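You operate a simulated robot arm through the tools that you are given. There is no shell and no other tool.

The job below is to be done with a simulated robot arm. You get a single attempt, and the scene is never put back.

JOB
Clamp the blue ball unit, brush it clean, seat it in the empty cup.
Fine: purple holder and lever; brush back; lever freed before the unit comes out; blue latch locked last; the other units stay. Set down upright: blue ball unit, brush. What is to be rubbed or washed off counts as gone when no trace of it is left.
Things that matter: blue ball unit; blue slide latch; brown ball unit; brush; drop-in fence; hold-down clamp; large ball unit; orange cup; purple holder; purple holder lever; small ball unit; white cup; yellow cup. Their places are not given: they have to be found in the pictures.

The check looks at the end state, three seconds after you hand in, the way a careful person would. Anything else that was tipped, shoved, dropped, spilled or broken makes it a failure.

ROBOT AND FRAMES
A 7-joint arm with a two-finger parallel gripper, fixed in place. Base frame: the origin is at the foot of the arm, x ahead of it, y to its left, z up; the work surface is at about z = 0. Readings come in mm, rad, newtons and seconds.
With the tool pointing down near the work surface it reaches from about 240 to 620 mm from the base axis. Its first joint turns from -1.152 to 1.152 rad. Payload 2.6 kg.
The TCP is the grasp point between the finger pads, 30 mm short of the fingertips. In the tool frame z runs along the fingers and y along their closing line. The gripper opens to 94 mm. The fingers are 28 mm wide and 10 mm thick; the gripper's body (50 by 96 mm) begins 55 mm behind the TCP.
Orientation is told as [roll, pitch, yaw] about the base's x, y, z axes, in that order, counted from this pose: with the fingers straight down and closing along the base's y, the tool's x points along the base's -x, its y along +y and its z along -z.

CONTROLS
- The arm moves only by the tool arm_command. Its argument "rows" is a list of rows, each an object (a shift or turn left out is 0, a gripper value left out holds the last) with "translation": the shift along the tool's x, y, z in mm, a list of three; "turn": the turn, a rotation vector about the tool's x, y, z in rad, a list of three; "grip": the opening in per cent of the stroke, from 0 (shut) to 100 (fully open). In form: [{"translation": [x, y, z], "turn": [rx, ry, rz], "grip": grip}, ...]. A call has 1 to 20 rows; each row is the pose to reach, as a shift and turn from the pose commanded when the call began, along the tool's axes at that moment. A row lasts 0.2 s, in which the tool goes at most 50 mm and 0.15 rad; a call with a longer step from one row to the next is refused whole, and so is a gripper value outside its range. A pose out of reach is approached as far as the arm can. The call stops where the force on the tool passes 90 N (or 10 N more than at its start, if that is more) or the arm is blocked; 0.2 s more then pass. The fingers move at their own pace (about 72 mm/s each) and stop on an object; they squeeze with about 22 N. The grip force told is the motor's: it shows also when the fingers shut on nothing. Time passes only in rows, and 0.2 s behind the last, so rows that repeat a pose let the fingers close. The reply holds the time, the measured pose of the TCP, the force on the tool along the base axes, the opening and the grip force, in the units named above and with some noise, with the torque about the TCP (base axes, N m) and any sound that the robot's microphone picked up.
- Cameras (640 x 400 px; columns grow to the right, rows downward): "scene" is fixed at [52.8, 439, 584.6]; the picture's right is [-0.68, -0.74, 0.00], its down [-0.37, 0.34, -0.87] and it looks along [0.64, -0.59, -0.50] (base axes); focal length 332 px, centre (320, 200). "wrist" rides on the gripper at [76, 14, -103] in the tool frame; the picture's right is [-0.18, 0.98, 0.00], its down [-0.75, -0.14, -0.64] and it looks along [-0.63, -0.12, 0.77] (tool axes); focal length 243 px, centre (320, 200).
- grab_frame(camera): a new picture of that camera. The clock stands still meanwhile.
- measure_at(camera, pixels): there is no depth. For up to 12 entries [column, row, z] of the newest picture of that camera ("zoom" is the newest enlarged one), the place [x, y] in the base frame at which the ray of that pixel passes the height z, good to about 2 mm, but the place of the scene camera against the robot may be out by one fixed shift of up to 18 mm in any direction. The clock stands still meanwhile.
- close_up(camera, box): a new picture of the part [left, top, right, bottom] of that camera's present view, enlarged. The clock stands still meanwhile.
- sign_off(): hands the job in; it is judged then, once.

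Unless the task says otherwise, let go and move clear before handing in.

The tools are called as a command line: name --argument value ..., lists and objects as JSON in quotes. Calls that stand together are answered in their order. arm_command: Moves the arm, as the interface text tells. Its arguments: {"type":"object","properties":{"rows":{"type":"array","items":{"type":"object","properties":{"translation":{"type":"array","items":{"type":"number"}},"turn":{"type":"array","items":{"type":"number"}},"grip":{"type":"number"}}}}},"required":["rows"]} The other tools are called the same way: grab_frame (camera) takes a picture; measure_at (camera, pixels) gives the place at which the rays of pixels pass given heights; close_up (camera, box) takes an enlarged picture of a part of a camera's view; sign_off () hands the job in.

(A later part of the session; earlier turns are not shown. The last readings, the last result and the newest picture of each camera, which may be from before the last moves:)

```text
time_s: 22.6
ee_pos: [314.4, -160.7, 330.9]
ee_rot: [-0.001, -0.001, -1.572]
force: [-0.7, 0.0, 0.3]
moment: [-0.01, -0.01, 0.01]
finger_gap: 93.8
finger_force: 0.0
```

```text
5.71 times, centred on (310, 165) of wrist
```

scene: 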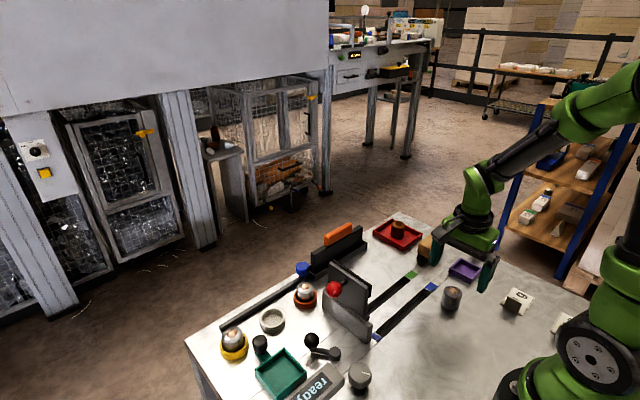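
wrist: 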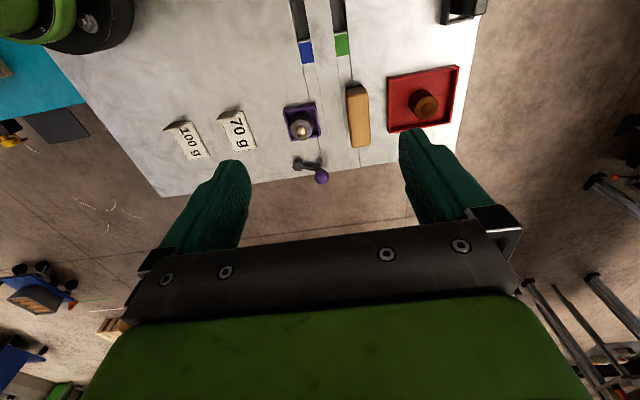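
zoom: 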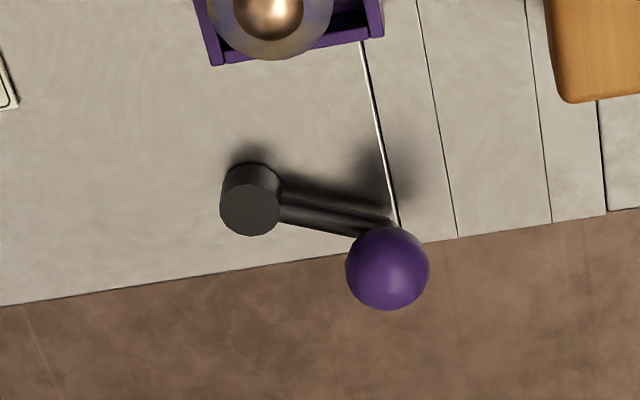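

measure_at --camera "wrist" --pixels '[[321.7, 176.9, 30], [321.7, 176.9, 40], [321.7, 176.9, 50], [321.7, 176.9, 60], [297.7, 166.4, 20], [297.7, 166.4, 25], [321, 136.6, 14], [291.6, 141.4, 14], [318.5, 169.3, 20], [300, 126, 44], [298, 160, 0]]'

measure_at --camera "scene" --pixels '[[481.1, 241.9, 30], [481.1, 241.9, 40], [481.1, 241.9, 50], [481.1, 241.9, 60], [492.6, 258.7, 15], [492.6, 258.7, 20], [492.6, 258.7, 25]]'

```text
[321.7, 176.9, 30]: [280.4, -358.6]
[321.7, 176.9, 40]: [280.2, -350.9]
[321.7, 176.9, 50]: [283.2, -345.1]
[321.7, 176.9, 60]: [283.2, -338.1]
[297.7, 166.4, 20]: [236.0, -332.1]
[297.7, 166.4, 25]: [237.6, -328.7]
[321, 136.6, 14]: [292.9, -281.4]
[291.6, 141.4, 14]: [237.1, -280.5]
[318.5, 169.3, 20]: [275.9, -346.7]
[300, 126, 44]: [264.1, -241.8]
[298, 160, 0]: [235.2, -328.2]
```

```text
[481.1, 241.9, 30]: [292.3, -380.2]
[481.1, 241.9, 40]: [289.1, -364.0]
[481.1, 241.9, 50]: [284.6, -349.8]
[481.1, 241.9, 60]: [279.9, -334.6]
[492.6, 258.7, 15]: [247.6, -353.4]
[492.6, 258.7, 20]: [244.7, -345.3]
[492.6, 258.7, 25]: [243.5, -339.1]
```

Triangulation puts the lever ball at (280.5,-351,40) with radius about 14, and the pivot at (235.5,-330). I'll close the fingers, turn to yaw -25°, and go behind the ball (the side away from the tray) to push it toward the tray.

arm_command --rows '[{"translation": [-21.7, -4.6, 18], "turn": [0, 0, -0.113], "grip": 0}, {"translation": [-43.4, -9.2, 36], "turn": [0, 0, -0.227], "grip": 0}, {"translation": [-65.1, -13.8, 54], "turn": [0, 0, -0.34], "grip": 0}, {"translation": [-86.8, -18.4, 72], "turn": [0, 0, -0.454], "grip": 0}, {"translation": [-108.5, -23, 90], "turn": [0, 0, -0.567], "grip": 0}, {"translation": [-130.2, -27.6, 108], "turn": [0, 0, -0.68], "grip": 0}, {"translation": [-151.9, -32.2, 126], "turn": [0, 0, -0.794], "grip": 0}, {"translation": [-173.6, -36.8, 144], "turn": [0, 0, -0.907], "grip": 0}, {"translation": [-195.3, -41.4, 162], "turn": [0, 0, -1.021], "grip": 0}, {"translation": [-217, -46, 181], "turn": [0, 0, -1.134], "grip": 0}, {"translation": [-217, -46, 181], "turn": [0, 0, -1.134], "grip": 0}]'

close_up --camera "scene" --box '[420, 180, 540, 290]'

grab_frame --camera "wrist"

```text
time_s: 25.0
ee_pos: [266.5, -376.4, 147.8]
ee_rot: [0.001, 0.001, -0.437]
force: [-0.1, -0.4, -0.3]
moment: [0.04, 0.02, -0.04]
finger_gap: 0.1
finger_force: 21.5
```

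```text
3.64 times, centred on (480, 235) of scene
```

zoom: 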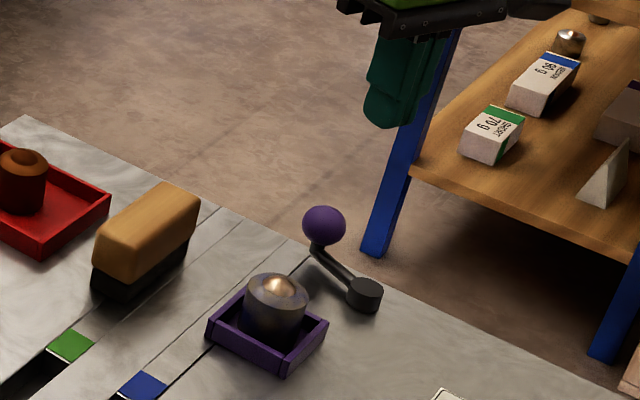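

```text
taken
```

wrist: 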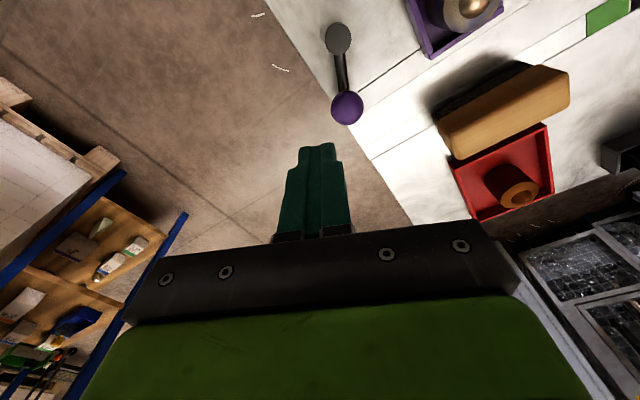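

measure_at --camera "wrist" --pixels '[[347, 107, 40], [347, 107, 45], [338, 37, 20], [342, 85, 15]]'

```text
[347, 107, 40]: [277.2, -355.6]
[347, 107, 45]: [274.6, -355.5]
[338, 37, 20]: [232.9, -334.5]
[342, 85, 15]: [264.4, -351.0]
```

The ball re-measures near (278,-354), so I back off 8 mm along tool y, descend to z≈52, then nudge forward to touch it.

arm_command --rows '[{"translation": [0, -8, 30]}, {"translation": [0, -8, 65]}, {"translation": [0, -8, 96]}, {"translation": [0, -8, 96]}, {"translation": [0, 0, 96]}, {"translation": [0, 6, 96]}, {"translation": [0, 12, 96]}, {"translation": [0, 12, 96]}]'

close_up --camera "scene" --box '[420, 180, 540, 290]'

grab_frame --camera "wrist"

```text
time_s: 26.8
ee_pos: [273.5, -366.6, 52.4]
ee_rot: [-0.001, 0.002, -0.437]
force: [0.8, -1.9, 0.6]
moment: [-0.04, -0.02, 0.01]
finger_gap: 0.0
finger_force: 21.5
```

```text
3.64 times, centred on (480, 235) of scene
```

zoom: 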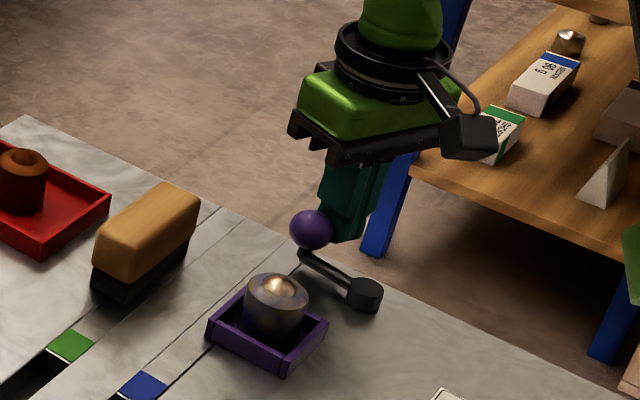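

```text
taken
```

wrist: 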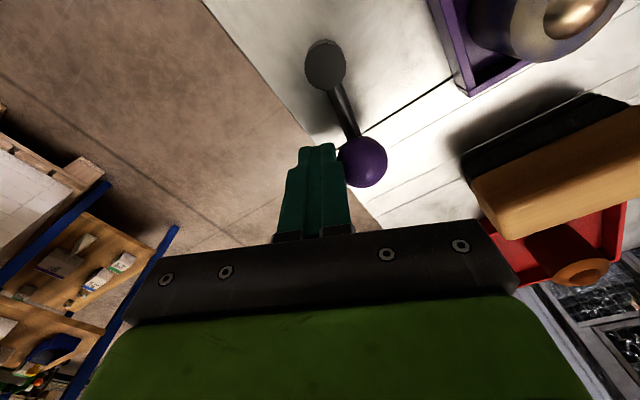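

The lever turned toward the tray with only about 2 N, so this direction is free. I'll continue pushing along the arc about the pivot, turning the gripper with it.

arm_command --rows '[{"translation": [-2.4, 5.03, 0], "turn": [0, 0, -0.105]}, {"translation": [-3.29, 10.58, 0], "turn": [0, 0, -0.21]}, {"translation": [-3.57, 16.18, 0], "turn": [0, 0, -0.315]}, {"translation": [-3.25, 21.77, 0], "turn": [0, 0, -0.42]}, {"translation": [-2.35, 27.3, 0], "turn": [0, 0, -0.525]}, {"translation": [-0.88, 32.71, 0], "turn": [0, 0, -0.63]}, {"translation": [1.14, 37.92, 0], "turn": [0, 0, -0.735]}, {"translation": [3.7, 42.91, 0], "turn": [0, 0, -0.84]}, {"translation": [6.77, 47.59, 0], "turn": [0, 0, -0.945]}, {"translation": [10.3, 51.93, 0], "turn": [0, 0, -1.05]}, {"translation": [10.3, 51.93, 0], "turn": [0, 0, -1.05]}]'

close_up --camera "scene" --box '[420, 180, 540, 290]'

grab_frame --camera "wrist"

```text
time_s: 28.8
ee_pos: [291.1, -335.5, 52.9]
ee_rot: [-0.039, 0.004, 0.502]
force: [4.4, -7.3, -6.6]
moment: [-0.19, -0.09, 0.01]
finger_gap: 0.0
finger_force: 22.0
stopped in row 10: the force on the tool passed its limit at 98 N (the readings are from after the stop); the commanded pose is now the measured one
```

```text
3.64 times, centred on (480, 235) of scene
```

zoom: 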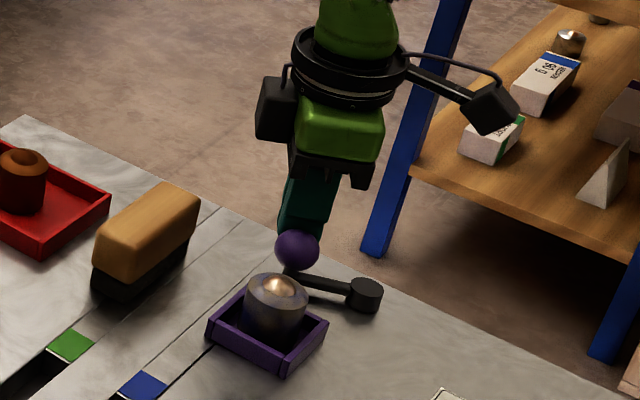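

```text
taken
```

wrist: 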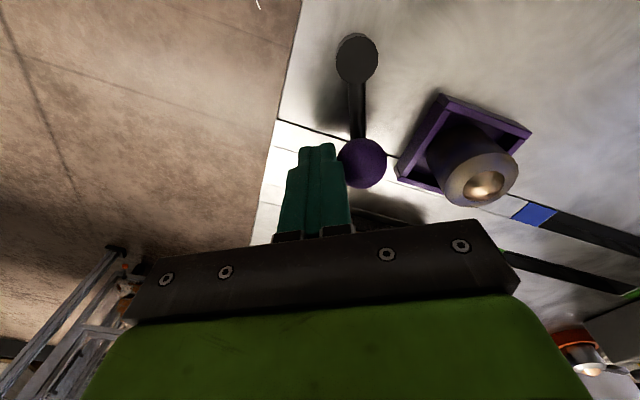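

The push stopped with 98 N at lever angle about +21°, so that looks like an end stop. I'll back off, remove the slight tilt (roll -0.039), and look at the holder.

arm_command --rows '[{"translation": [0, -5, 0], "turn": [0, 0, 0]}, {"translation": [0, -12, 0], "turn": [-0.034, -0.019, 0]}, {"translation": [0, -14, -10], "turn": [-0.034, -0.019, 0]}, {"translation": [0, -14, -50], "turn": [-0.034, -0.019, 0]}, {"translation": [0, -14, -90], "turn": [-0.034, -0.019, 0]}, {"translation": [0, -14, -90], "turn": [-0.034, -0.019, 0]}]'

close_up --camera "scene" --box '[430, 220, 510, 290]'

grab_frame --camera "wrist"

close_up --camera "wrist" --box '[320, 20, 520, 180]'

```text
time_s: 30.2
ee_pos: [295.2, -343.5, 144.2]
ee_rot: [-0.004, -0.019, 0.503]
force: [0.1, -0.2, 0.0]
moment: [0.02, 0.0, -0.02]
finger_gap: 0.0
finger_force: 22.4
```

```text
5.71 times, centred on (470, 255) of scene
```

zoom: 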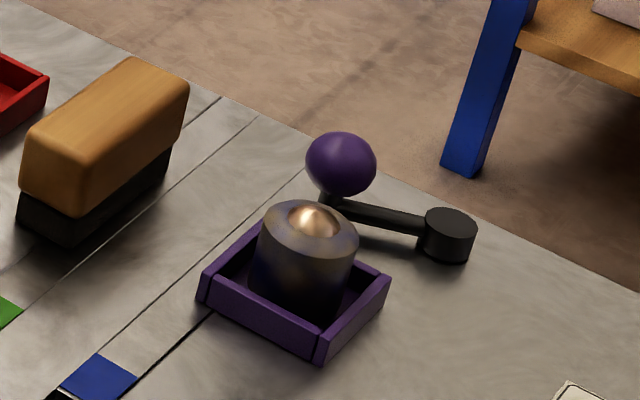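

```text
taken
```

wrist: 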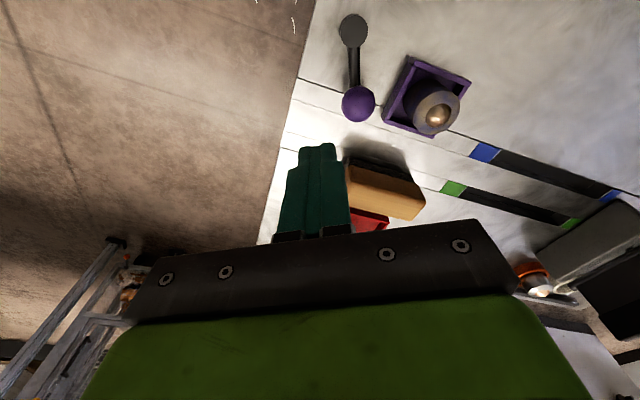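

```text
2.50 times, centred on (420, 100) of wrist
```

zoom: 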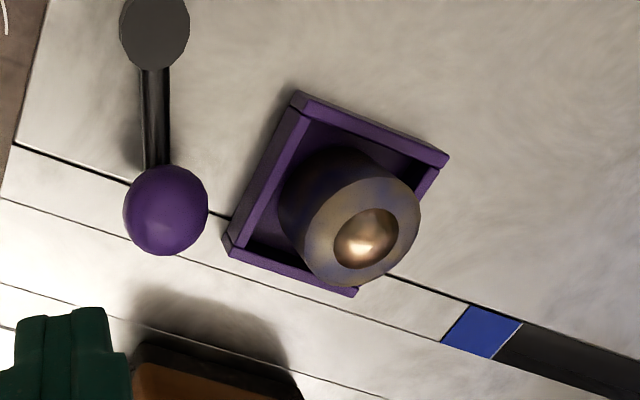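

The lever now rests at a new angle closer to the tray, and neither tray nor unit has shifted. I'll measure the lever ball and post.

measure_at --camera "wrist" --pixels '[[358, 104, 40], [353, 30, 20], [358, 88, 15], [437, 115, 46]]'

close_up --camera "scene" --box '[270, 340, 400, 400]'

```text
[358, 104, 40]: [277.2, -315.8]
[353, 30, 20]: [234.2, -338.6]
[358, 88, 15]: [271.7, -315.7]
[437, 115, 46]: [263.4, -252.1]
```

```text
4.92 times, centred on (335, 370) of scene
```

zoom: 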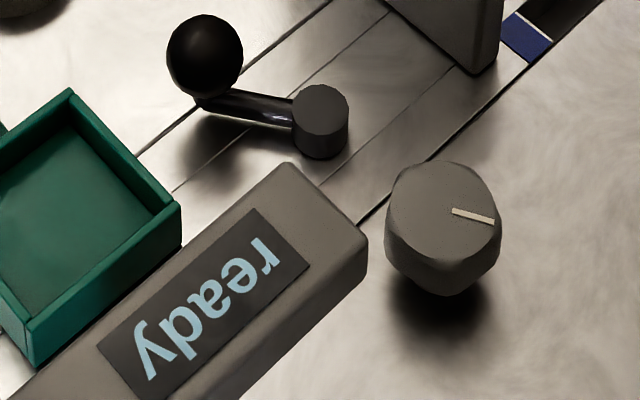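

The lever ball is at (277,-316), about 45° round from where it began and against its stop. Next is the brush, so I rise and turn back to yaw -90° to view it.

arm_command --rows '[{"translation": [-11, 12.4, -20], "turn": [0, 0, 0.138], "grip": 50}, {"translation": [-22, 24.8, -40], "turn": [0, 0, 0.276]}, {"translation": [-33, 37.3, -60], "turn": [0, 0, 0.415]}, {"translation": [-44, 49.7, -70], "turn": [0, 0, 0.553]}, {"translation": [-55, 62.1, -80], "turn": [0, 0, 0.691]}, {"translation": [-66, 74.6, -90], "turn": [0, 0, 0.829]}, {"translation": [-77, 87, -100], "turn": [0, 0, 0.967]}, {"translation": [-88, 99.4, -110], "turn": [0, 0, 1.106]}, {"translation": [-99, 111.8, -120], "turn": [0, 0, 1.244]}, {"translation": [-110, 124.3, -130], "turn": [0, 0, 1.382]}, {"translation": [-121, 136.7, -136], "turn": [0, 0, 1.52]}, {"translation": [-132, 149.1, -136], "turn": [0, 0, 1.658]}, {"translation": [-143, 161.5, -136], "turn": [0, 0, 1.797]}, {"translation": [-154, 174, -136], "turn": [0, 0, 1.935]}, {"translation": [-165.3, 186.4, -136], "turn": [0, 0, 2.073], "grip": 100}, {"translation": [-165.3, 186.4, -136], "turn": [0, 0, 2.073], "grip": 100}]'

grab_frame --camera "wrist"

close_up --camera "wrist" --box '[260, 100, 420, 220]'

```text
time_s: 33.6
ee_pos: [348.4, -102.9, 284.0]
ee_rot: [0.014, 0.005, -1.574]
force: [0.3, 0.6, -0.9]
moment: [0.02, -0.03, -0.01]
finger_gap: 93.8
finger_force: 0.1
```

```text
taken
```

wrist: 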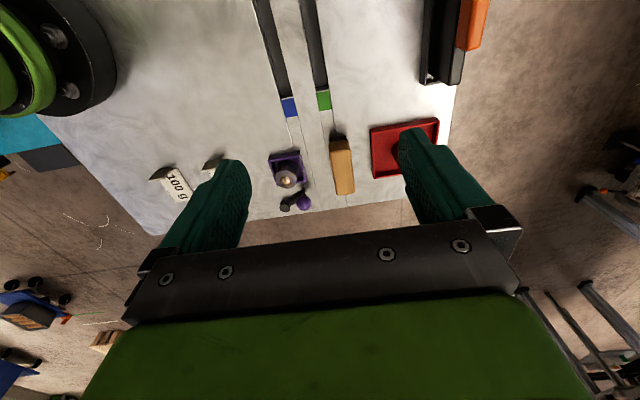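

```text
3.33 times, centred on (340, 160) of wrist
```

zoom: 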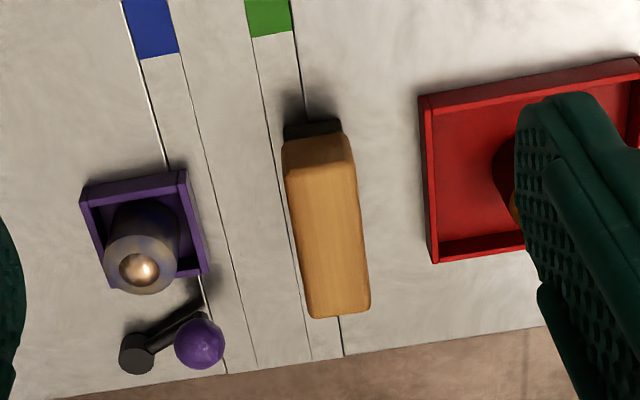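

measure_at --camera "wrist" --pixels '[[329.2, 137.8, 0], [346, 136, 0], [330.1, 150.4, 50], [349.6, 148, 50], [337, 195.4, 50], [355, 192.4, 50], [337, 195.4, 40], [355, 192.4, 40], [369.4, 129, 0], [374, 178.6, 15], [330.1, 150.4, 40], [349.6, 148, 40]]'

close_up --camera "scene" --box '[405, 215, 465, 275]'

```text
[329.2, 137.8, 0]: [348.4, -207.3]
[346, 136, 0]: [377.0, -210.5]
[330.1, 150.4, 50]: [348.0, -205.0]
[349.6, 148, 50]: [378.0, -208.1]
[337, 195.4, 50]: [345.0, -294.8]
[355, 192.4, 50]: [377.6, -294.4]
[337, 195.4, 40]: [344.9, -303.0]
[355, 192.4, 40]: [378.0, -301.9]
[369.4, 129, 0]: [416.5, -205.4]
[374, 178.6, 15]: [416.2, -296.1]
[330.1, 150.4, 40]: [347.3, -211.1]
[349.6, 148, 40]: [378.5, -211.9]
```

```text
6.67 times, centred on (435, 245) of scene
```

zoom: 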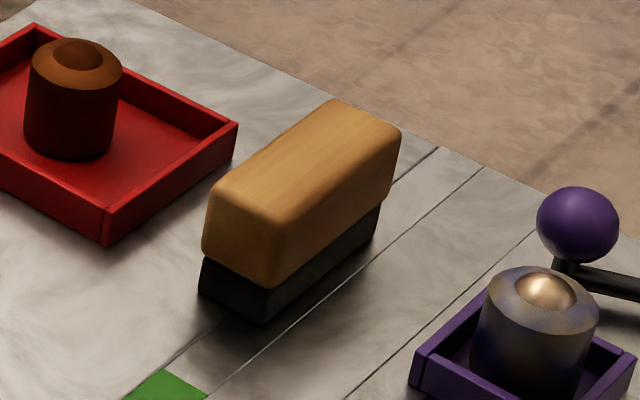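

The brush is about 30 x 90 x 45 mm centred at (362.5,-254), long along y, with a gap of about 38 mm to the red tray. I'll narrow the opening and move over it.

arm_command --rows '[{"translation": [-35, 3, 35], "turn": [-0.005, -0.014, 0], "grip": 60}, {"translation": [-70, 6, 70], "turn": [-0.005, -0.014, 0]}, {"translation": [-105, 9, 105], "turn": [-0.005, -0.014, 0]}, {"translation": [-130, 12, 140], "turn": [-0.005, -0.014, 0]}, {"translation": [-151, 14, 170], "turn": [-0.005, -0.014, 0]}, {"translation": [-151, 14, 180], "turn": [-0.005, -0.014, 0]}, {"translation": [-151, 14, 180], "turn": [-0.005, -0.014, 0]}]'

grab_frame --camera "wrist"

close_up --camera "scene" --box '[390, 180, 510, 290]'

```text
time_s: 35.2
ee_pos: [364.8, -251.6, 101.0]
ee_rot: [0.019, -0.007, -1.572]
force: [-0.6, -0.1, 0.3]
moment: [-0.02, 0.04, 0.03]
finger_gap: 56.3
finger_force: 0.0
```

```text
taken
```

wrist: 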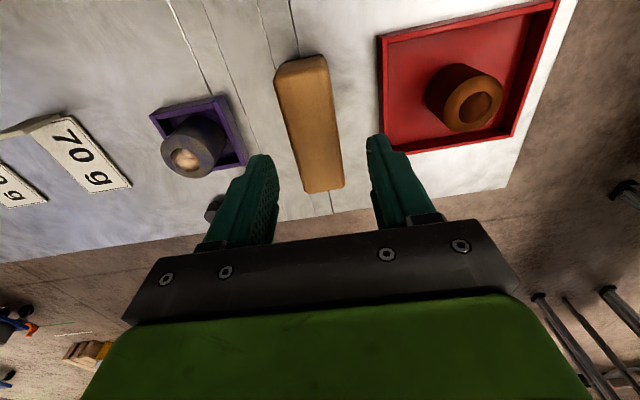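

```text
3.64 times, centred on (450, 235) of scene
```

zoom: 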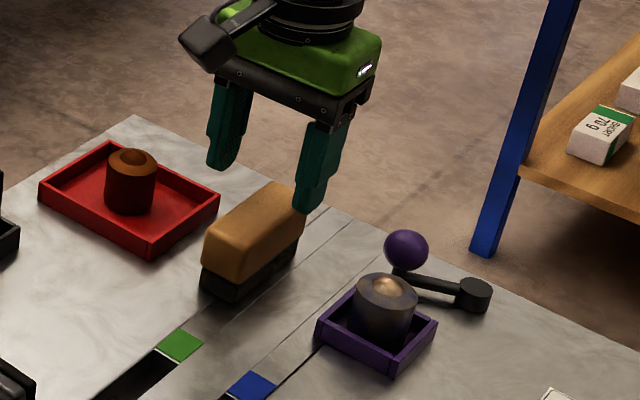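

The tilt reads [0.019,-0.007], which I'll null with turn x +0.019, y +0.007. First I measure the brush top from here.

measure_at --camera "wrist" --pixels '[[276, 68, 45], [329, 57, 45], [343, 187, 45], [306, 193, 45], [290, 130, 45], [337, 125, 45], [378, 37, 0], [387, 150, 15]]'

```text
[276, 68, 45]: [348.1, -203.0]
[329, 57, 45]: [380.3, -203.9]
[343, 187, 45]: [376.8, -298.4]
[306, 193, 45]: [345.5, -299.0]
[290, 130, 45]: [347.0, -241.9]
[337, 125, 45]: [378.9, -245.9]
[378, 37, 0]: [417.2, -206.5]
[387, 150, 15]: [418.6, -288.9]
```

The brush is centred at (362.7,-251). I'll level the tool, descend to z≈47 and grip it.

arm_command --rows '[{"translation": [0, -2, 15], "turn": [0.019, 0.007, 0]}, {"translation": [0, -2, 35], "turn": [0.019, 0.007, 0]}, {"translation": [0, -2, 54], "turn": [0.019, 0.007, 0]}, {"translation": [0, -2, 54], "turn": [0.019, 0.007, 0]}, {"translation": [0, -2, 54], "turn": [0.019, 0.007, 0], "grip": 0}, {"translation": [0, -2, 54], "turn": [0.019, 0.007, 0], "grip": 0}, {"translation": [0, -2, 54], "turn": [0.019, 0.007, 0], "grip": 0}, {"translation": [0, -2, 54], "turn": [0.019, 0.007, 0], "grip": 0}]'

close_up --camera "scene" --box '[390, 180, 510, 290]'

```text
time_s: 37.0
ee_pos: [364.4, -251.7, 46.7]
ee_rot: [0.001, -0.001, -1.571]
force: [0.4, 0.1, -0.7]
moment: [0.0, -0.02, 0.0]
finger_gap: 37.9
finger_force: 22.2
```

```text
3.64 times, centred on (450, 235) of scene
```

zoom: 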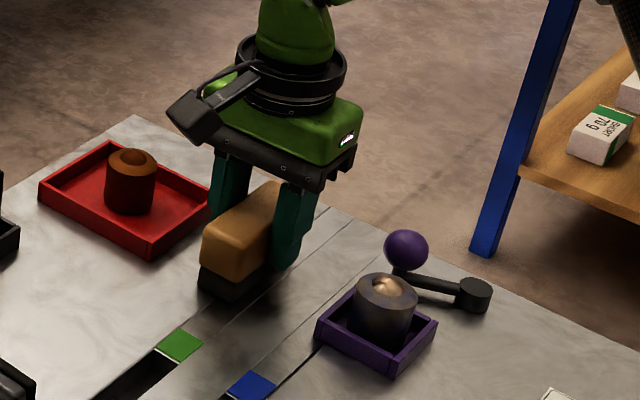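

The brush is gripped (gap 37.9 mm, 22 N) at TCP (364.4,-251.7,46.7), which I'll use for putting it back. I'll lift it and carry it above the unit, offset toward +y to stay clear of the lever ball.

arm_command --rows '[{"translation": [0, 0, -20]}, {"translation": [0, 0, -60]}, {"translation": [0, 0, -90]}, {"translation": [6, -35, -90]}, {"translation": [12, -70, -90]}, {"translation": [16, -100, -90]}, {"translation": [16, -100, -70]}, {"translation": [16, -100, -60]}, {"translation": [16, -100, -60]}]'

close_up --camera "scene" --box '[420, 190, 520, 290]'

grab_frame --camera "wrist"

```text
time_s: 39.0
ee_pos: [263.6, -235.8, 107.4]
ee_rot: [-0.002, -0.001, -1.571]
force: [0.6, -0.2, -1.1]
moment: [-0.01, 0.01, 0.0]
finger_gap: 37.9
finger_force: 22.3
```

```text
4.00 times, centred on (470, 240) of scene
```

zoom: 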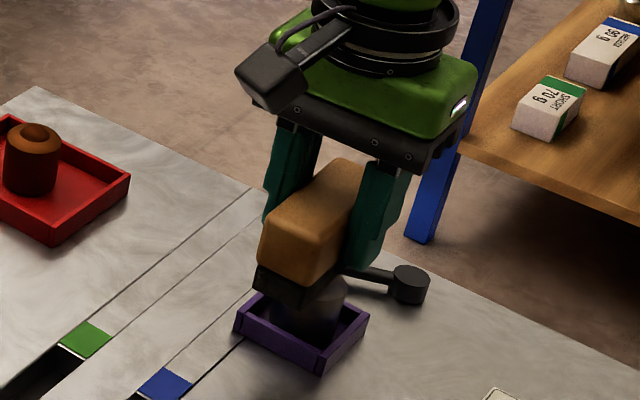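

```text
taken
```

wrist: 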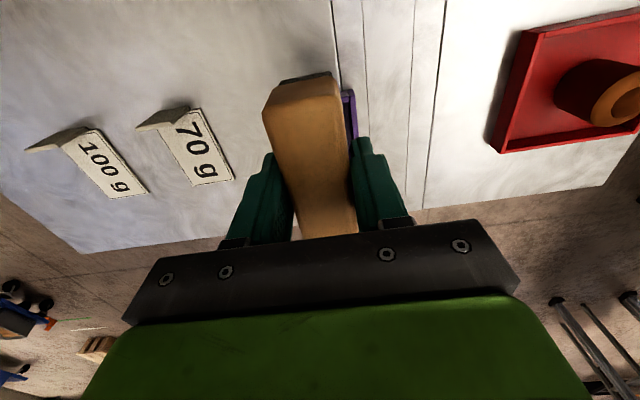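

The brush hangs over the unit with no contact. I'll lower it gently toward the top.

arm_command --rows '[{"translation": [0, 0, 4]}, {"translation": [0, 0, 8]}, {"translation": [0, 0, 10]}, {"translation": [0, 0, 10]}]'

```text
time_s: 40.0
ee_pos: [265.1, -235.7, 98.4]
ee_rot: [0.001, -0.002, -1.569]
force: [-2.1, 3.7, 17.5]
moment: [-0.09, 0.07, -0.03]
finger_gap: 38.1
finger_force: 21.9
```

Contact gives 17.5 N at z≈98, so I'll ease up 1 mm and rub back and forth in x and y, then look.

arm_command --rows '[{"translation": [0, 0, -1]}, {"translation": [5, 5, -1]}, {"translation": [10, 10, -1]}, {"translation": [15, 12, -1]}, {"translation": [20, 6, -1]}, {"translation": [20, -6, -1]}, {"translation": [15, -12, -1]}, {"translation": [5, -12, -1]}, {"translation": [0, -5, -1]}, {"translation": [0, 6, -1]}, {"translation": [5, 12, -1]}, {"translation": [12, 0, -1]}, {"translation": [12, -12, -1]}, {"translation": [12, 0, -1]}, {"translation": [0, 0, -1]}, {"translation": [0, 0, -15]}, {"translation": [30, 20, -40]}, {"translation": [60, 40, -60]}, {"translation": [60, 60, -60]}, {"translation": [60, 60, -60]}]'

close_up --camera "scene" --box '[440, 240, 500, 290]'

grab_frame --camera "wrist"

```text
time_s: 44.2
ee_pos: [323.9, -175.7, 156.5]
ee_rot: [0.0, -0.002, -1.57]
force: [0.1, 0.5, -0.8]
moment: [-0.01, 0.0, -0.01]
finger_gap: 37.9
finger_force: 22.3
```

```text
8.00 times, centred on (470, 265) of scene
```

zoom: 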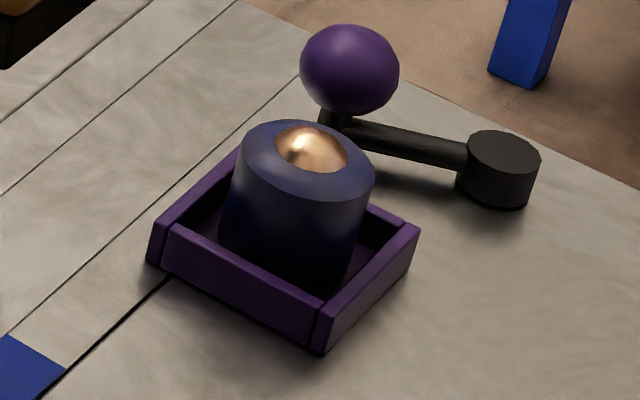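

```text
taken
```

wrist: 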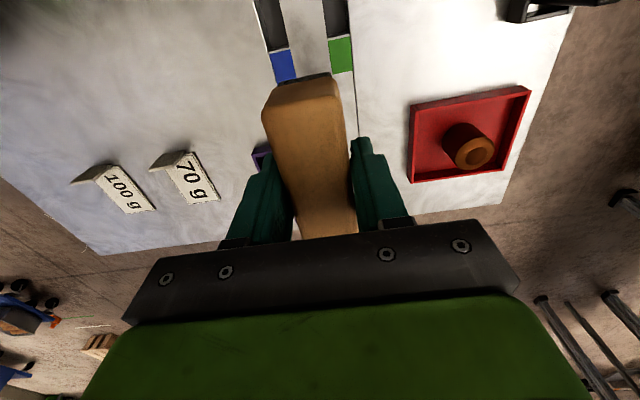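

The unit is now blue; the brown mottling is mostly gone. I'll zoom in to see whether any trace remains.

close_up --camera "scene" --box '[464, 250, 494, 278]'

close_up --camera "scene" --box '[455, 250, 495, 280]'

```text
14.29 times, centred on (479, 264) of scene
```

zoom: 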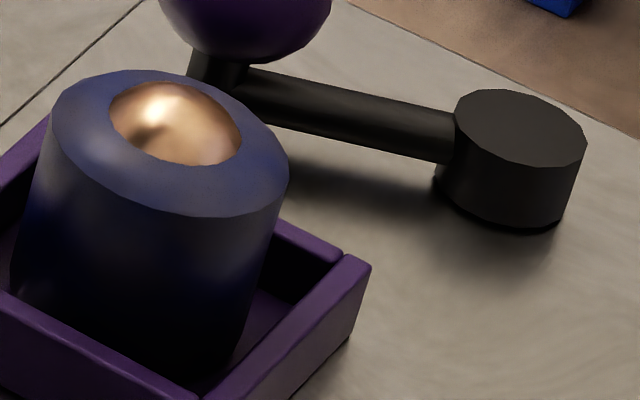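

```text
13.33 times, centred on (475, 265) of scene
```

zoom: 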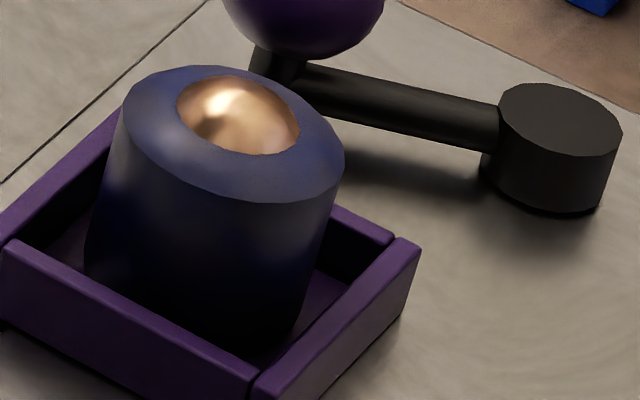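

A faint grey haze still shows on the top-left and upper side, so I'll brush again for longer.

arm_command --rows '[{"translation": [-20, -20, 0]}, {"translation": [-45, -45, 10]}, {"translation": [-60, -60, 35]}, {"translation": [-60, -60, 50]}, {"translation": [-60, -60, 57.5]}, {"translation": [-60, -60, 57.5]}]'

```text
time_s: 45.6
ee_pos: [264.1, -235.0, 100.1]
ee_rot: [0.003, -0.003, -1.569]
force: [-0.4, 1.0, -1.0]
moment: [-0.04, 0.04, 0.0]
finger_gap: 37.8
finger_force: 22.7
```

arm_command --rows '[{"translation": [0, 0, 1.5]}, {"translation": [5, 8, 1.5]}, {"translation": [12, 14, 1.5]}, {"translation": [20, 8, 1.5]}, {"translation": [22, -4, 1.5]}, {"translation": [16, -14, 1.5]}, {"translation": [4, -14, 1.5]}, {"translation": [-2, -4, 1.5]}, {"translation": [0, 10, 1.5]}, {"translation": [8, 14, 1.5]}, {"translation": [18, 10, 1.5]}, {"translation": [22, -2, 1.5]}, {"translation": [16, -12, 1.5]}, {"translation": [6, -14, 1.5]}, {"translation": [0, -4, 1.5]}, {"translation": [0, 8, 1.5]}, {"translation": [10, 12, 1.5]}, {"translation": [10, 0, 1.5]}, {"translation": [10, -12, 1.5]}, {"translation": [10, 0, 1.5]}]'

arm_command --rows '[{"translation": [-5, 8, 0]}, {"translation": [5, 14, 0]}, {"translation": [10, 8, 0]}, {"translation": [10, -4, 0]}, {"translation": [6, -14, 0]}, {"translation": [-6, -14, 0]}, {"translation": [-12, -4, 0]}, {"translation": [-10, 10, 0]}, {"translation": [-2, 14, 0]}, {"translation": [8, 10, 0]}, {"translation": [12, -2, 0]}, {"translation": [6, -12, 0]}, {"translation": [-4, -14, 0]}, {"translation": [-10, -4, 0]}, {"translation": [-10, 8, 0]}, {"translation": [0, 0, 0]}, {"translation": [0, 0, -15]}, {"translation": [25, 25, -40]}, {"translation": [50, 50, -60]}, {"translation": [50, 60, -60]}]'

close_up --camera "scene" --box '[455, 250, 495, 280]'

close_up --camera "scene" --box '[440, 240, 500, 290]'

```text
time_s: 49.8
ee_pos: [264.7, -226.1, 98.8]
ee_rot: [0.0, 0.0, -1.571]
force: [0.0, -0.6, -0.7]
moment: [-0.01, 0.02, -0.02]
finger_gap: 38.1
finger_force: 22.6
```

```text
time_s: 54.0
ee_pos: [322.9, -175.0, 161.3]
ee_rot: [-0.001, -0.001, -1.57]
force: [0.2, 0.7, -1.1]
moment: [0.02, 0.01, 0.0]
finger_gap: 37.8
finger_force: 22.3
```

```text
13.33 times, centred on (475, 265) of scene
```

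zoom: 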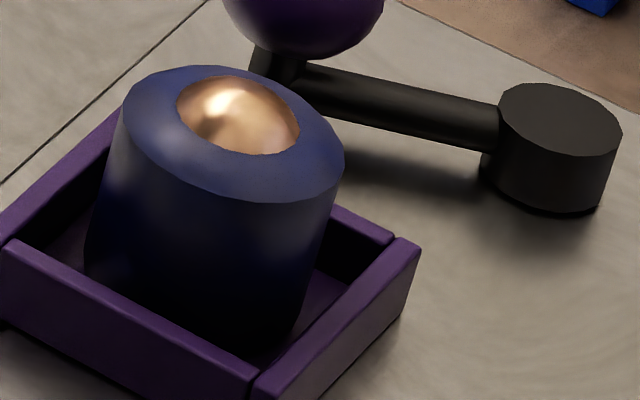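

```text
8.00 times, centred on (470, 265) of scene
```

zoom: 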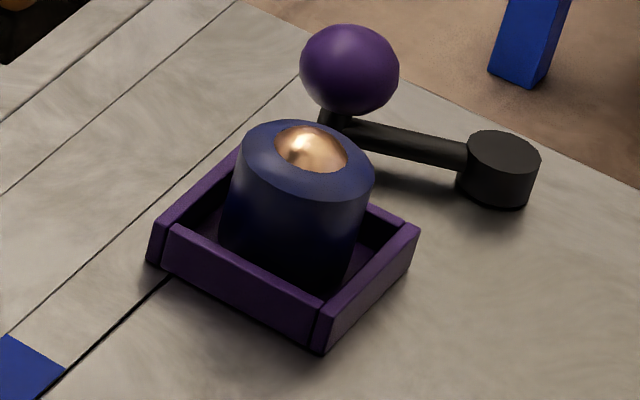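

It is bluer than before, but that pass read almost no force at the end, so contact may have been light. I'll do one more pass with firmer contact and compare.

arm_command --rows '[{"translation": [-20, -20, 0]}, {"translation": [-45, -45, 10]}, {"translation": [-59, -60, 35]}, {"translation": [-60, -60, 55]}, {"translation": [-60, -60, 61.5]}, {"translation": [-60, -60, 62.5]}, {"translation": [-60, -60, 62.5]}]'

```text
time_s: 55.6
ee_pos: [264.5, -236.3, 96.8]
ee_rot: [0.003, -0.004, -1.571]
force: [-1.4, 1.7, 17.7]
moment: [-0.17, 0.13, -0.01]
finger_gap: 38.2
finger_force: 21.8
```

Firm contact now (17.7 N at z 96.8). I ease 0.5 mm and rub.

arm_command --rows '[{"translation": [0, 0, -0.5]}, {"translation": [5, 8, -0.5]}, {"translation": [12, 13, -0.5]}, {"translation": [20, 8, -0.5]}, {"translation": [22, -4, -0.5]}, {"translation": [16, -13, -0.5]}, {"translation": [4, -13, -0.5]}, {"translation": [-2, -4, -0.5]}, {"translation": [0, 10, -0.5]}, {"translation": [8, 13, -0.5]}, {"translation": [18, 10, -0.5]}, {"translation": [22, -2, -0.5]}, {"translation": [16, -12, -0.5]}, {"translation": [6, -13, -0.5]}, {"translation": [0, -4, -0.5]}, {"translation": [0, 8, -0.5]}, {"translation": [10, 12, -0.5]}, {"translation": [10, 0, -0.5]}, {"translation": [10, -12, -0.5]}, {"translation": [0, 0, -0.5]}]'

arm_command --rows '[{"translation": [5, 8, 0]}, {"translation": [12, 13, 0]}, {"translation": [20, 8, 0]}, {"translation": [22, -4, 0]}, {"translation": [16, -13, 0]}, {"translation": [4, -13, 0]}, {"translation": [-2, -4, 0]}, {"translation": [0, 8, 0]}, {"translation": [8, 12, 0]}, {"translation": [8, 0, 0]}, {"translation": [0, 0, 0]}]'

arm_command --rows '[{"translation": [0, 0, -15]}, {"translation": [25, 25, -40]}, {"translation": [50, 50, -60]}, {"translation": [60, 60, -62]}, {"translation": [60, 60, -62]}]'

close_up --camera "scene" --box '[455, 250, 495, 280]'

close_up --camera "scene" --box '[440, 240, 500, 290]'

```text
time_s: 59.8
ee_pos: [263.6, -235.5, 95.2]
ee_rot: [0.001, -0.001, -1.573]
force: [-3.6, 2.7, 11.2]
moment: [0.02, 0.14, -0.03]
finger_gap: 38.0
finger_force: 21.3
```

```text
time_s: 62.2
ee_pos: [263.3, -235.3, 96.3]
ee_rot: [-0.001, -0.002, -1.571]
force: [-0.3, 0.5, -0.5]
moment: [-0.02, 0.0, 0.01]
finger_gap: 37.6
finger_force: 21.7
```

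```text
time_s: 63.4
ee_pos: [324.2, -176.2, 157.0]
ee_rot: [-0.001, -0.002, -1.569]
force: [-0.2, 0.0, -0.8]
moment: [-0.04, -0.02, 0.0]
finger_gap: 37.8
finger_force: 22.2
```

```text
13.33 times, centred on (475, 265) of scene
```

zoom: 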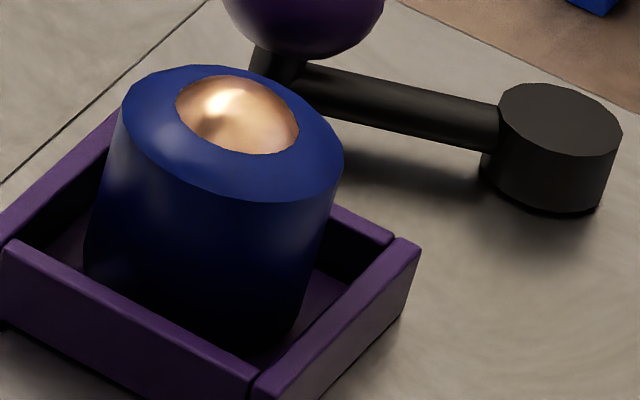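

```text
8.00 times, centred on (470, 265) of scene
```

zoom: 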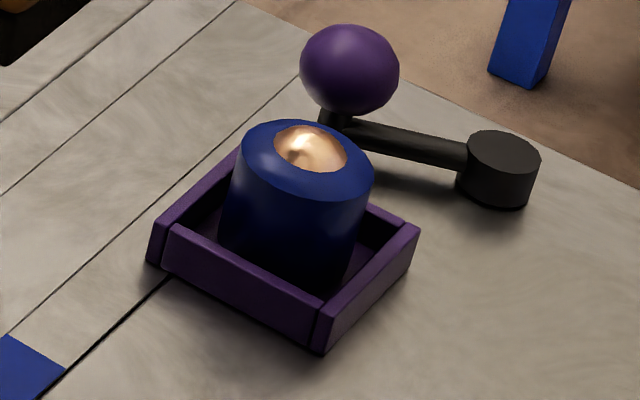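

Now it is a much purer blue, so the dirt was still fading. I'll do another firm pass and check whether the picture still changes.

arm_command --rows '[{"translation": [-20, -20, 0]}, {"translation": [-45, -45, 10]}, {"translation": [-60, -60, 35]}, {"translation": [-60, -60, 52]}, {"translation": [-60, -60, 60]}, {"translation": [-60, -60, 62]}, {"translation": [-60, -60, 62]}]'

```text
time_s: 65.0
ee_pos: [263.1, -236.3, 96.4]
ee_rot: [0.002, -0.002, -1.572]
force: [0.2, 0.1, -0.5]
moment: [-0.03, 0.0, 0.01]
finger_gap: 37.6
finger_force: 22.4
```

arm_command --rows '[{"translation": [0, 0, 1]}, {"translation": [0, 0, 1.5]}, {"translation": [0, 0, 1.5]}]'

```text
time_s: 65.8
ee_pos: [265.0, -236.7, 95.2]
ee_rot: [0.004, -0.003, -1.571]
force: [-2.0, 1.4, 17.0]
moment: [-0.13, 0.06, 0.0]
finger_gap: 37.9
finger_force: 21.9
```

Contact is 17 N again. I rub with two longer passes at this height.

arm_command --rows '[{"translation": [5, 8, -0.3]}, {"translation": [12, 13, -0.3]}, {"translation": [20, 8, -0.3]}, {"translation": [22, -4, -0.3]}, {"translation": [16, -13, -0.3]}, {"translation": [4, -13, -0.3]}, {"translation": [-2, -4, -0.3]}, {"translation": [0, 10, -0.3]}, {"translation": [8, 13, -0.3]}, {"translation": [18, 10, -0.3]}, {"translation": [22, -2, -0.3]}, {"translation": [16, -12, -0.3]}, {"translation": [6, -13, -0.3]}, {"translation": [0, -4, -0.3]}, {"translation": [0, 8, -0.3]}, {"translation": [10, 12, -0.3]}, {"translation": [10, 0, -0.3]}, {"translation": [10, -12, -0.3]}, {"translation": [0, 0, -0.3]}]'

arm_command --rows '[{"translation": [0, 0, 0.5]}, {"translation": [5, 8, 0.5]}, {"translation": [12, 13, 0.5]}, {"translation": [20, 8, 0.5]}, {"translation": [22, -4, 0.5]}, {"translation": [16, -13, 0.5]}, {"translation": [4, -13, 0.5]}, {"translation": [-2, -4, 0.5]}, {"translation": [0, 10, 0.5]}, {"translation": [8, 13, 0.5]}, {"translation": [18, 10, 0.5]}, {"translation": [22, -2, 0.5]}, {"translation": [16, -12, 0.5]}, {"translation": [6, -13, 0.5]}, {"translation": [0, -4, 0.5]}, {"translation": [0, 8, 0.5]}, {"translation": [10, 12, 0.5]}, {"translation": [10, 0, 0.5]}, {"translation": [10, -12, 0.5]}, {"translation": [0, 0, 0.5]}]'

arm_command --rows '[{"translation": [0, 0, -15]}, {"translation": [25, 25, -40]}, {"translation": [50, 50, -60]}, {"translation": [60, 60, -62]}, {"translation": [60, 60, -62]}]'

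close_up --camera "scene" --box '[455, 250, 495, 280]'

close_up --camera "scene" --box '[440, 240, 500, 290]'

```text
time_s: 69.8
ee_pos: [263.9, -237.2, 96.3]
ee_rot: [0.0, 0.0, -1.569]
force: [0.6, 0.3, -1.6]
moment: [-0.02, -0.02, -0.02]
finger_gap: 38.1
finger_force: 22.4
```

```text
time_s: 74.0
ee_pos: [263.2, -235.0, 93.6]
ee_rot: [0.0, -0.003, -1.572]
force: [-3.4, 2.0, 7.5]
moment: [-0.03, 0.12, -0.05]
finger_gap: 37.8
finger_force: 22.6
```

```text
time_s: 75.2
ee_pos: [323.5, -173.4, 157.1]
ee_rot: [0.002, -0.004, -1.571]
force: [0.5, -0.5, -1.2]
moment: [-0.01, -0.01, 0.02]
finger_gap: 38.0
finger_force: 22.4
```

```text
13.33 times, centred on (475, 265) of scene
```

zoom: 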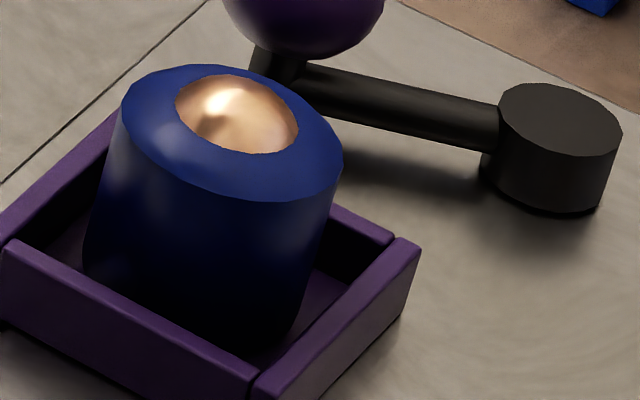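

```text
8.00 times, centred on (470, 265) of scene
```

zoom: 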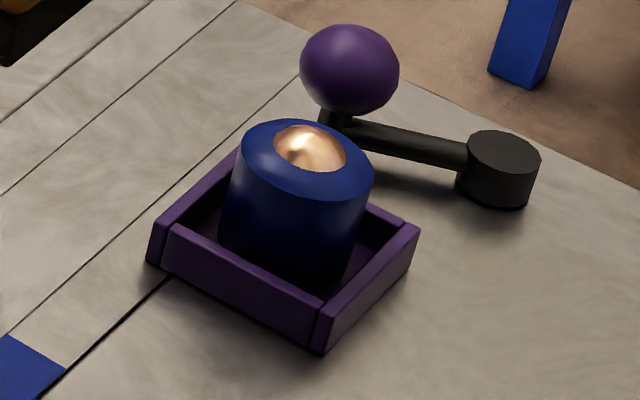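

The picture is unchanged from the previous one, so the scene side looks clean. I'll check the other side with the wrist camera before putting the brush back.

arm_command --rows '[{"translation": [15, 10, -25]}, {"translation": [30, 20, -50]}, {"translation": [40, 25, -80]}, {"translation": [40, 30, -100]}, {"translation": [40, 30, -100]}]'

grab_frame --camera "wrist"

close_up --camera "wrist" --box '[240, 130, 310, 220]'

```text
time_s: 76.4
ee_pos: [353.3, -133.4, 257.0]
ee_rot: [0.001, -0.001, -1.572]
force: [0.4, 0.4, -0.8]
moment: [-0.02, 0.02, 0.01]
finger_gap: 37.9
finger_force: 21.7
```

```text
taken
```

wrist: 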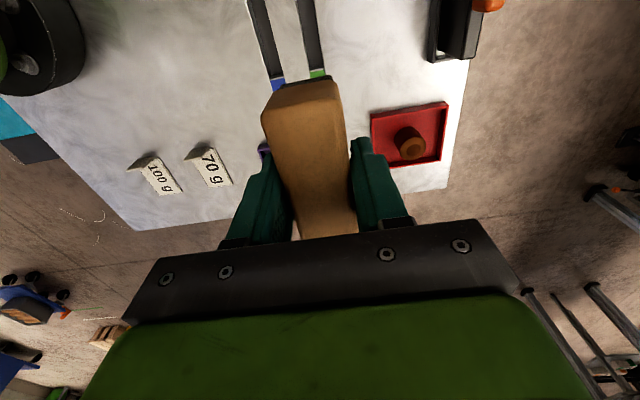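

```text
4.44 times, centred on (275, 175) of wrist
```

zoom: 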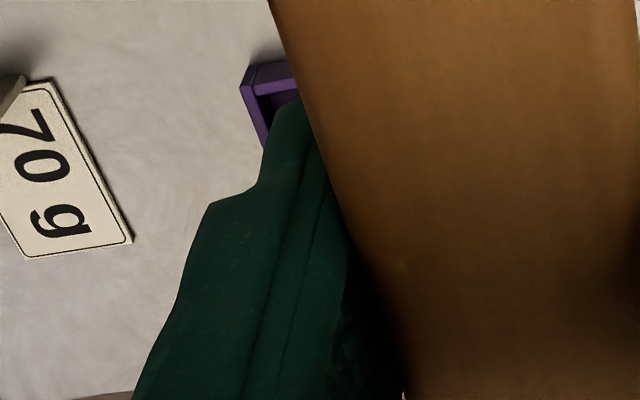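

The unit is hidden behind the finger. I'll shift 90 mm in +x to see it beside the gripper.

arm_command --rows '[{"translation": [0, 40, 0]}, {"translation": [0, 80, 0]}, {"translation": [0, 100, 0]}, {"translation": [0, 100, 0]}]'

grab_frame --camera "wrist"

close_up --camera "wrist" --box '[180, 140, 240, 200]'

```text
time_s: 77.4
ee_pos: [454.2, -134.6, 257.9]
ee_rot: [0.001, -0.003, -1.571]
force: [0.6, -1.2, -1.6]
moment: [0.0, 0.02, -0.05]
finger_gap: 37.9
finger_force: 22.2
```

```text
taken
```

wrist: 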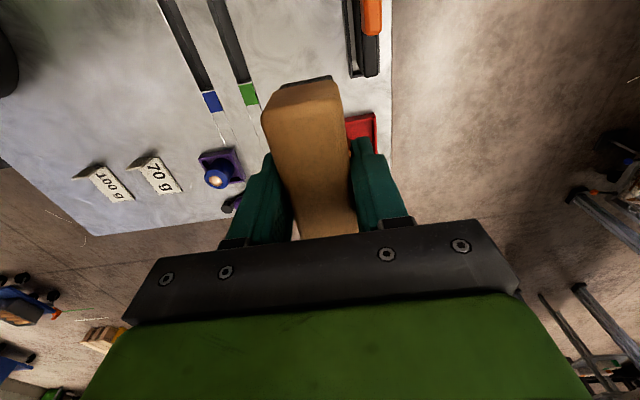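

```text
6.67 times, centred on (210, 170) of wrist
```

zoom: 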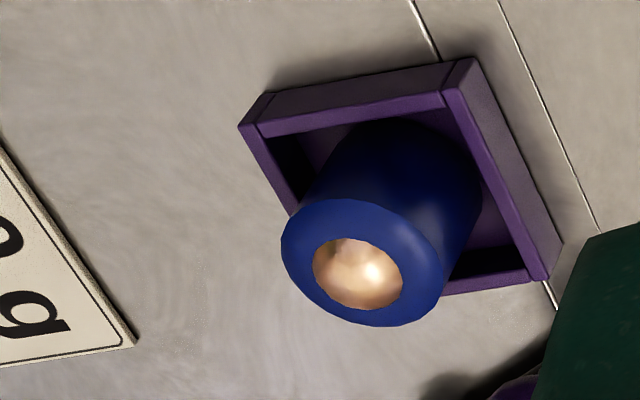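

The far side is clean blue as well, with no mottling left. Now I carry the brush back over its original spot (364.4,-251.7).

arm_command --rows '[{"translation": [-25, -20, 10]}, {"translation": [-50, -40, 30]}, {"translation": [-75, -60, 60]}, {"translation": [-100, -78, 95]}, {"translation": [-117, -90, 130]}, {"translation": [-117, -90, 165]}, {"translation": [-117, -90, 190]}, {"translation": [-117, -90, 203]}, {"translation": [-117, -90, 203]}]'

close_up --camera "scene" --box '[390, 180, 510, 290]'

```text
time_s: 79.4
ee_pos: [362.6, -253.2, 54.3]
ee_rot: [0.003, -0.001, -1.572]
force: [-0.7, -0.6, -1.1]
moment: [0.01, 0.0, 0.01]
finger_gap: 37.7
finger_force: 22.4
```

```text
3.64 times, centred on (450, 235) of scene
```

zoom: 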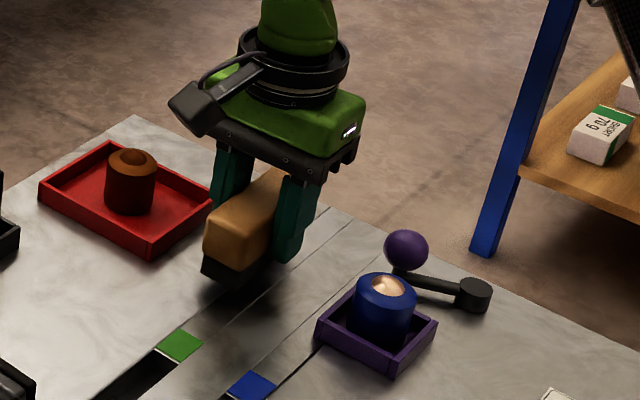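

The brush is just above its spot. I step down until it touches.

arm_command --rows '[{"translation": [1.5, 1.8, 4]}, {"translation": [1.5, 1.8, 8]}, {"translation": [1.5, 1.8, 9.5]}, {"translation": [1.5, 1.8, 9.5]}]'

```text
time_s: 80.4
ee_pos: [365.1, -251.9, 43.9]
ee_rot: [0.0, -0.001, -1.572]
force: [0.6, -0.7, -1.1]
moment: [0.01, -0.01, 0.0]
finger_gap: 37.7
finger_force: 22.4
```

arm_command --rows '[{"translation": [0, 0, 1]}, {"translation": [0, 0, 2]}, {"translation": [0, 0, 2]}]'

```text
time_s: 81.2
ee_pos: [366.7, -252.5, 43.3]
ee_rot: [0.003, -0.002, -1.571]
force: [-1.8, -0.7, 11.7]
moment: [0.48, 0.08, 0.08]
finger_gap: 38.3
finger_force: 21.3
```

The brush touches down (11.7 N). I release with a limited opening and rise straight up, then look.

arm_command --rows '[{"translation": [0, 0, 0], "grip": 60}, {"translation": [0, 0, 0], "grip": 60}, {"translation": [0, 0, -5], "grip": 60}, {"translation": [0, 0, -40], "grip": 60}, {"translation": [0, 0, -85], "grip": 60}, {"translation": [25, -15, -120], "grip": 60}, {"translation": [60, -30, -150], "grip": 60}, {"translation": [100, -40, -170], "grip": 60}, {"translation": [100, -40, -170], "grip": 60}]'

grab_frame --camera "wrist"

close_up --camera "scene" --box '[390, 200, 510, 300]'

close_up --camera "wrist" --box '[260, 120, 390, 220]'

```text
time_s: 83.2
ee_pos: [325.1, -152.4, 210.6]
ee_rot: [-0.001, -0.003, -1.569]
force: [0.0, -0.2, -0.4]
moment: [-0.01, -0.01, 0.02]
finger_gap: 56.3
finger_force: 0.0
```

```text
taken
```

wrist: 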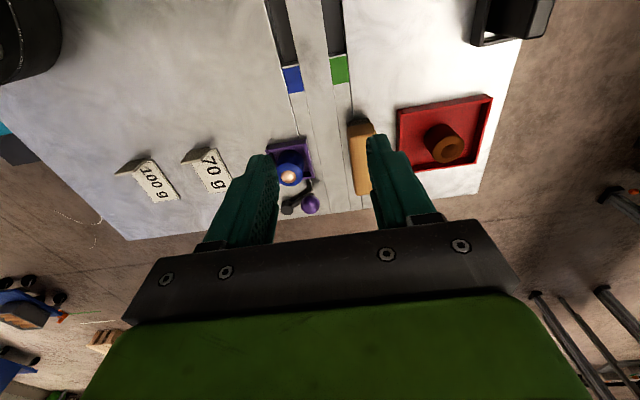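

```text
4.00 times, centred on (450, 250) of scene
```

zoom: 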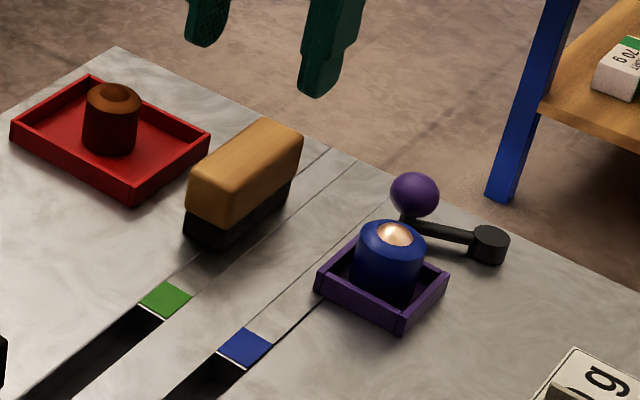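

```text
4.00 times, centred on (325, 170) of wrist
```

zoom: 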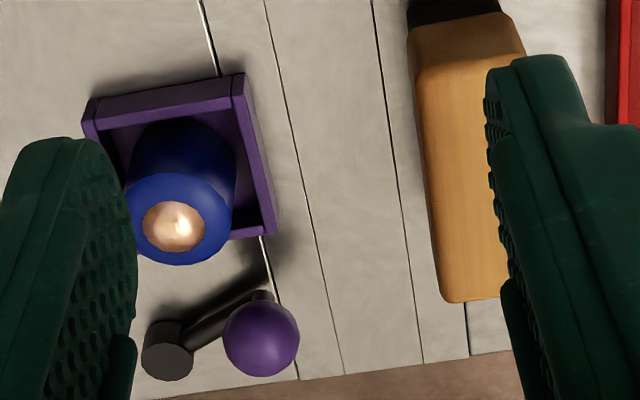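

The brush is back upright and the unit is clean in the tray. Now the lever must be freed, so I measure its ball again for caging it from above.

measure_at --camera "wrist" --pixels '[[310.2, 204.5, 40], [286.7, 207.5, 20], [288.7, 174.5, 46], [309.5, 193, 15]]'

measure_at --camera "scene" --pixels '[[453.8, 248.3, 40], [472.3, 260, 20]]'

```text
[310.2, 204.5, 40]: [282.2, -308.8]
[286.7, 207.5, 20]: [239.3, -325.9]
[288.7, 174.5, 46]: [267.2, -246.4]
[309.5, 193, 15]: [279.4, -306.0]
```

```text
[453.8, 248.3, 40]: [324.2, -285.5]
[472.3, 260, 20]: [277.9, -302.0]
```

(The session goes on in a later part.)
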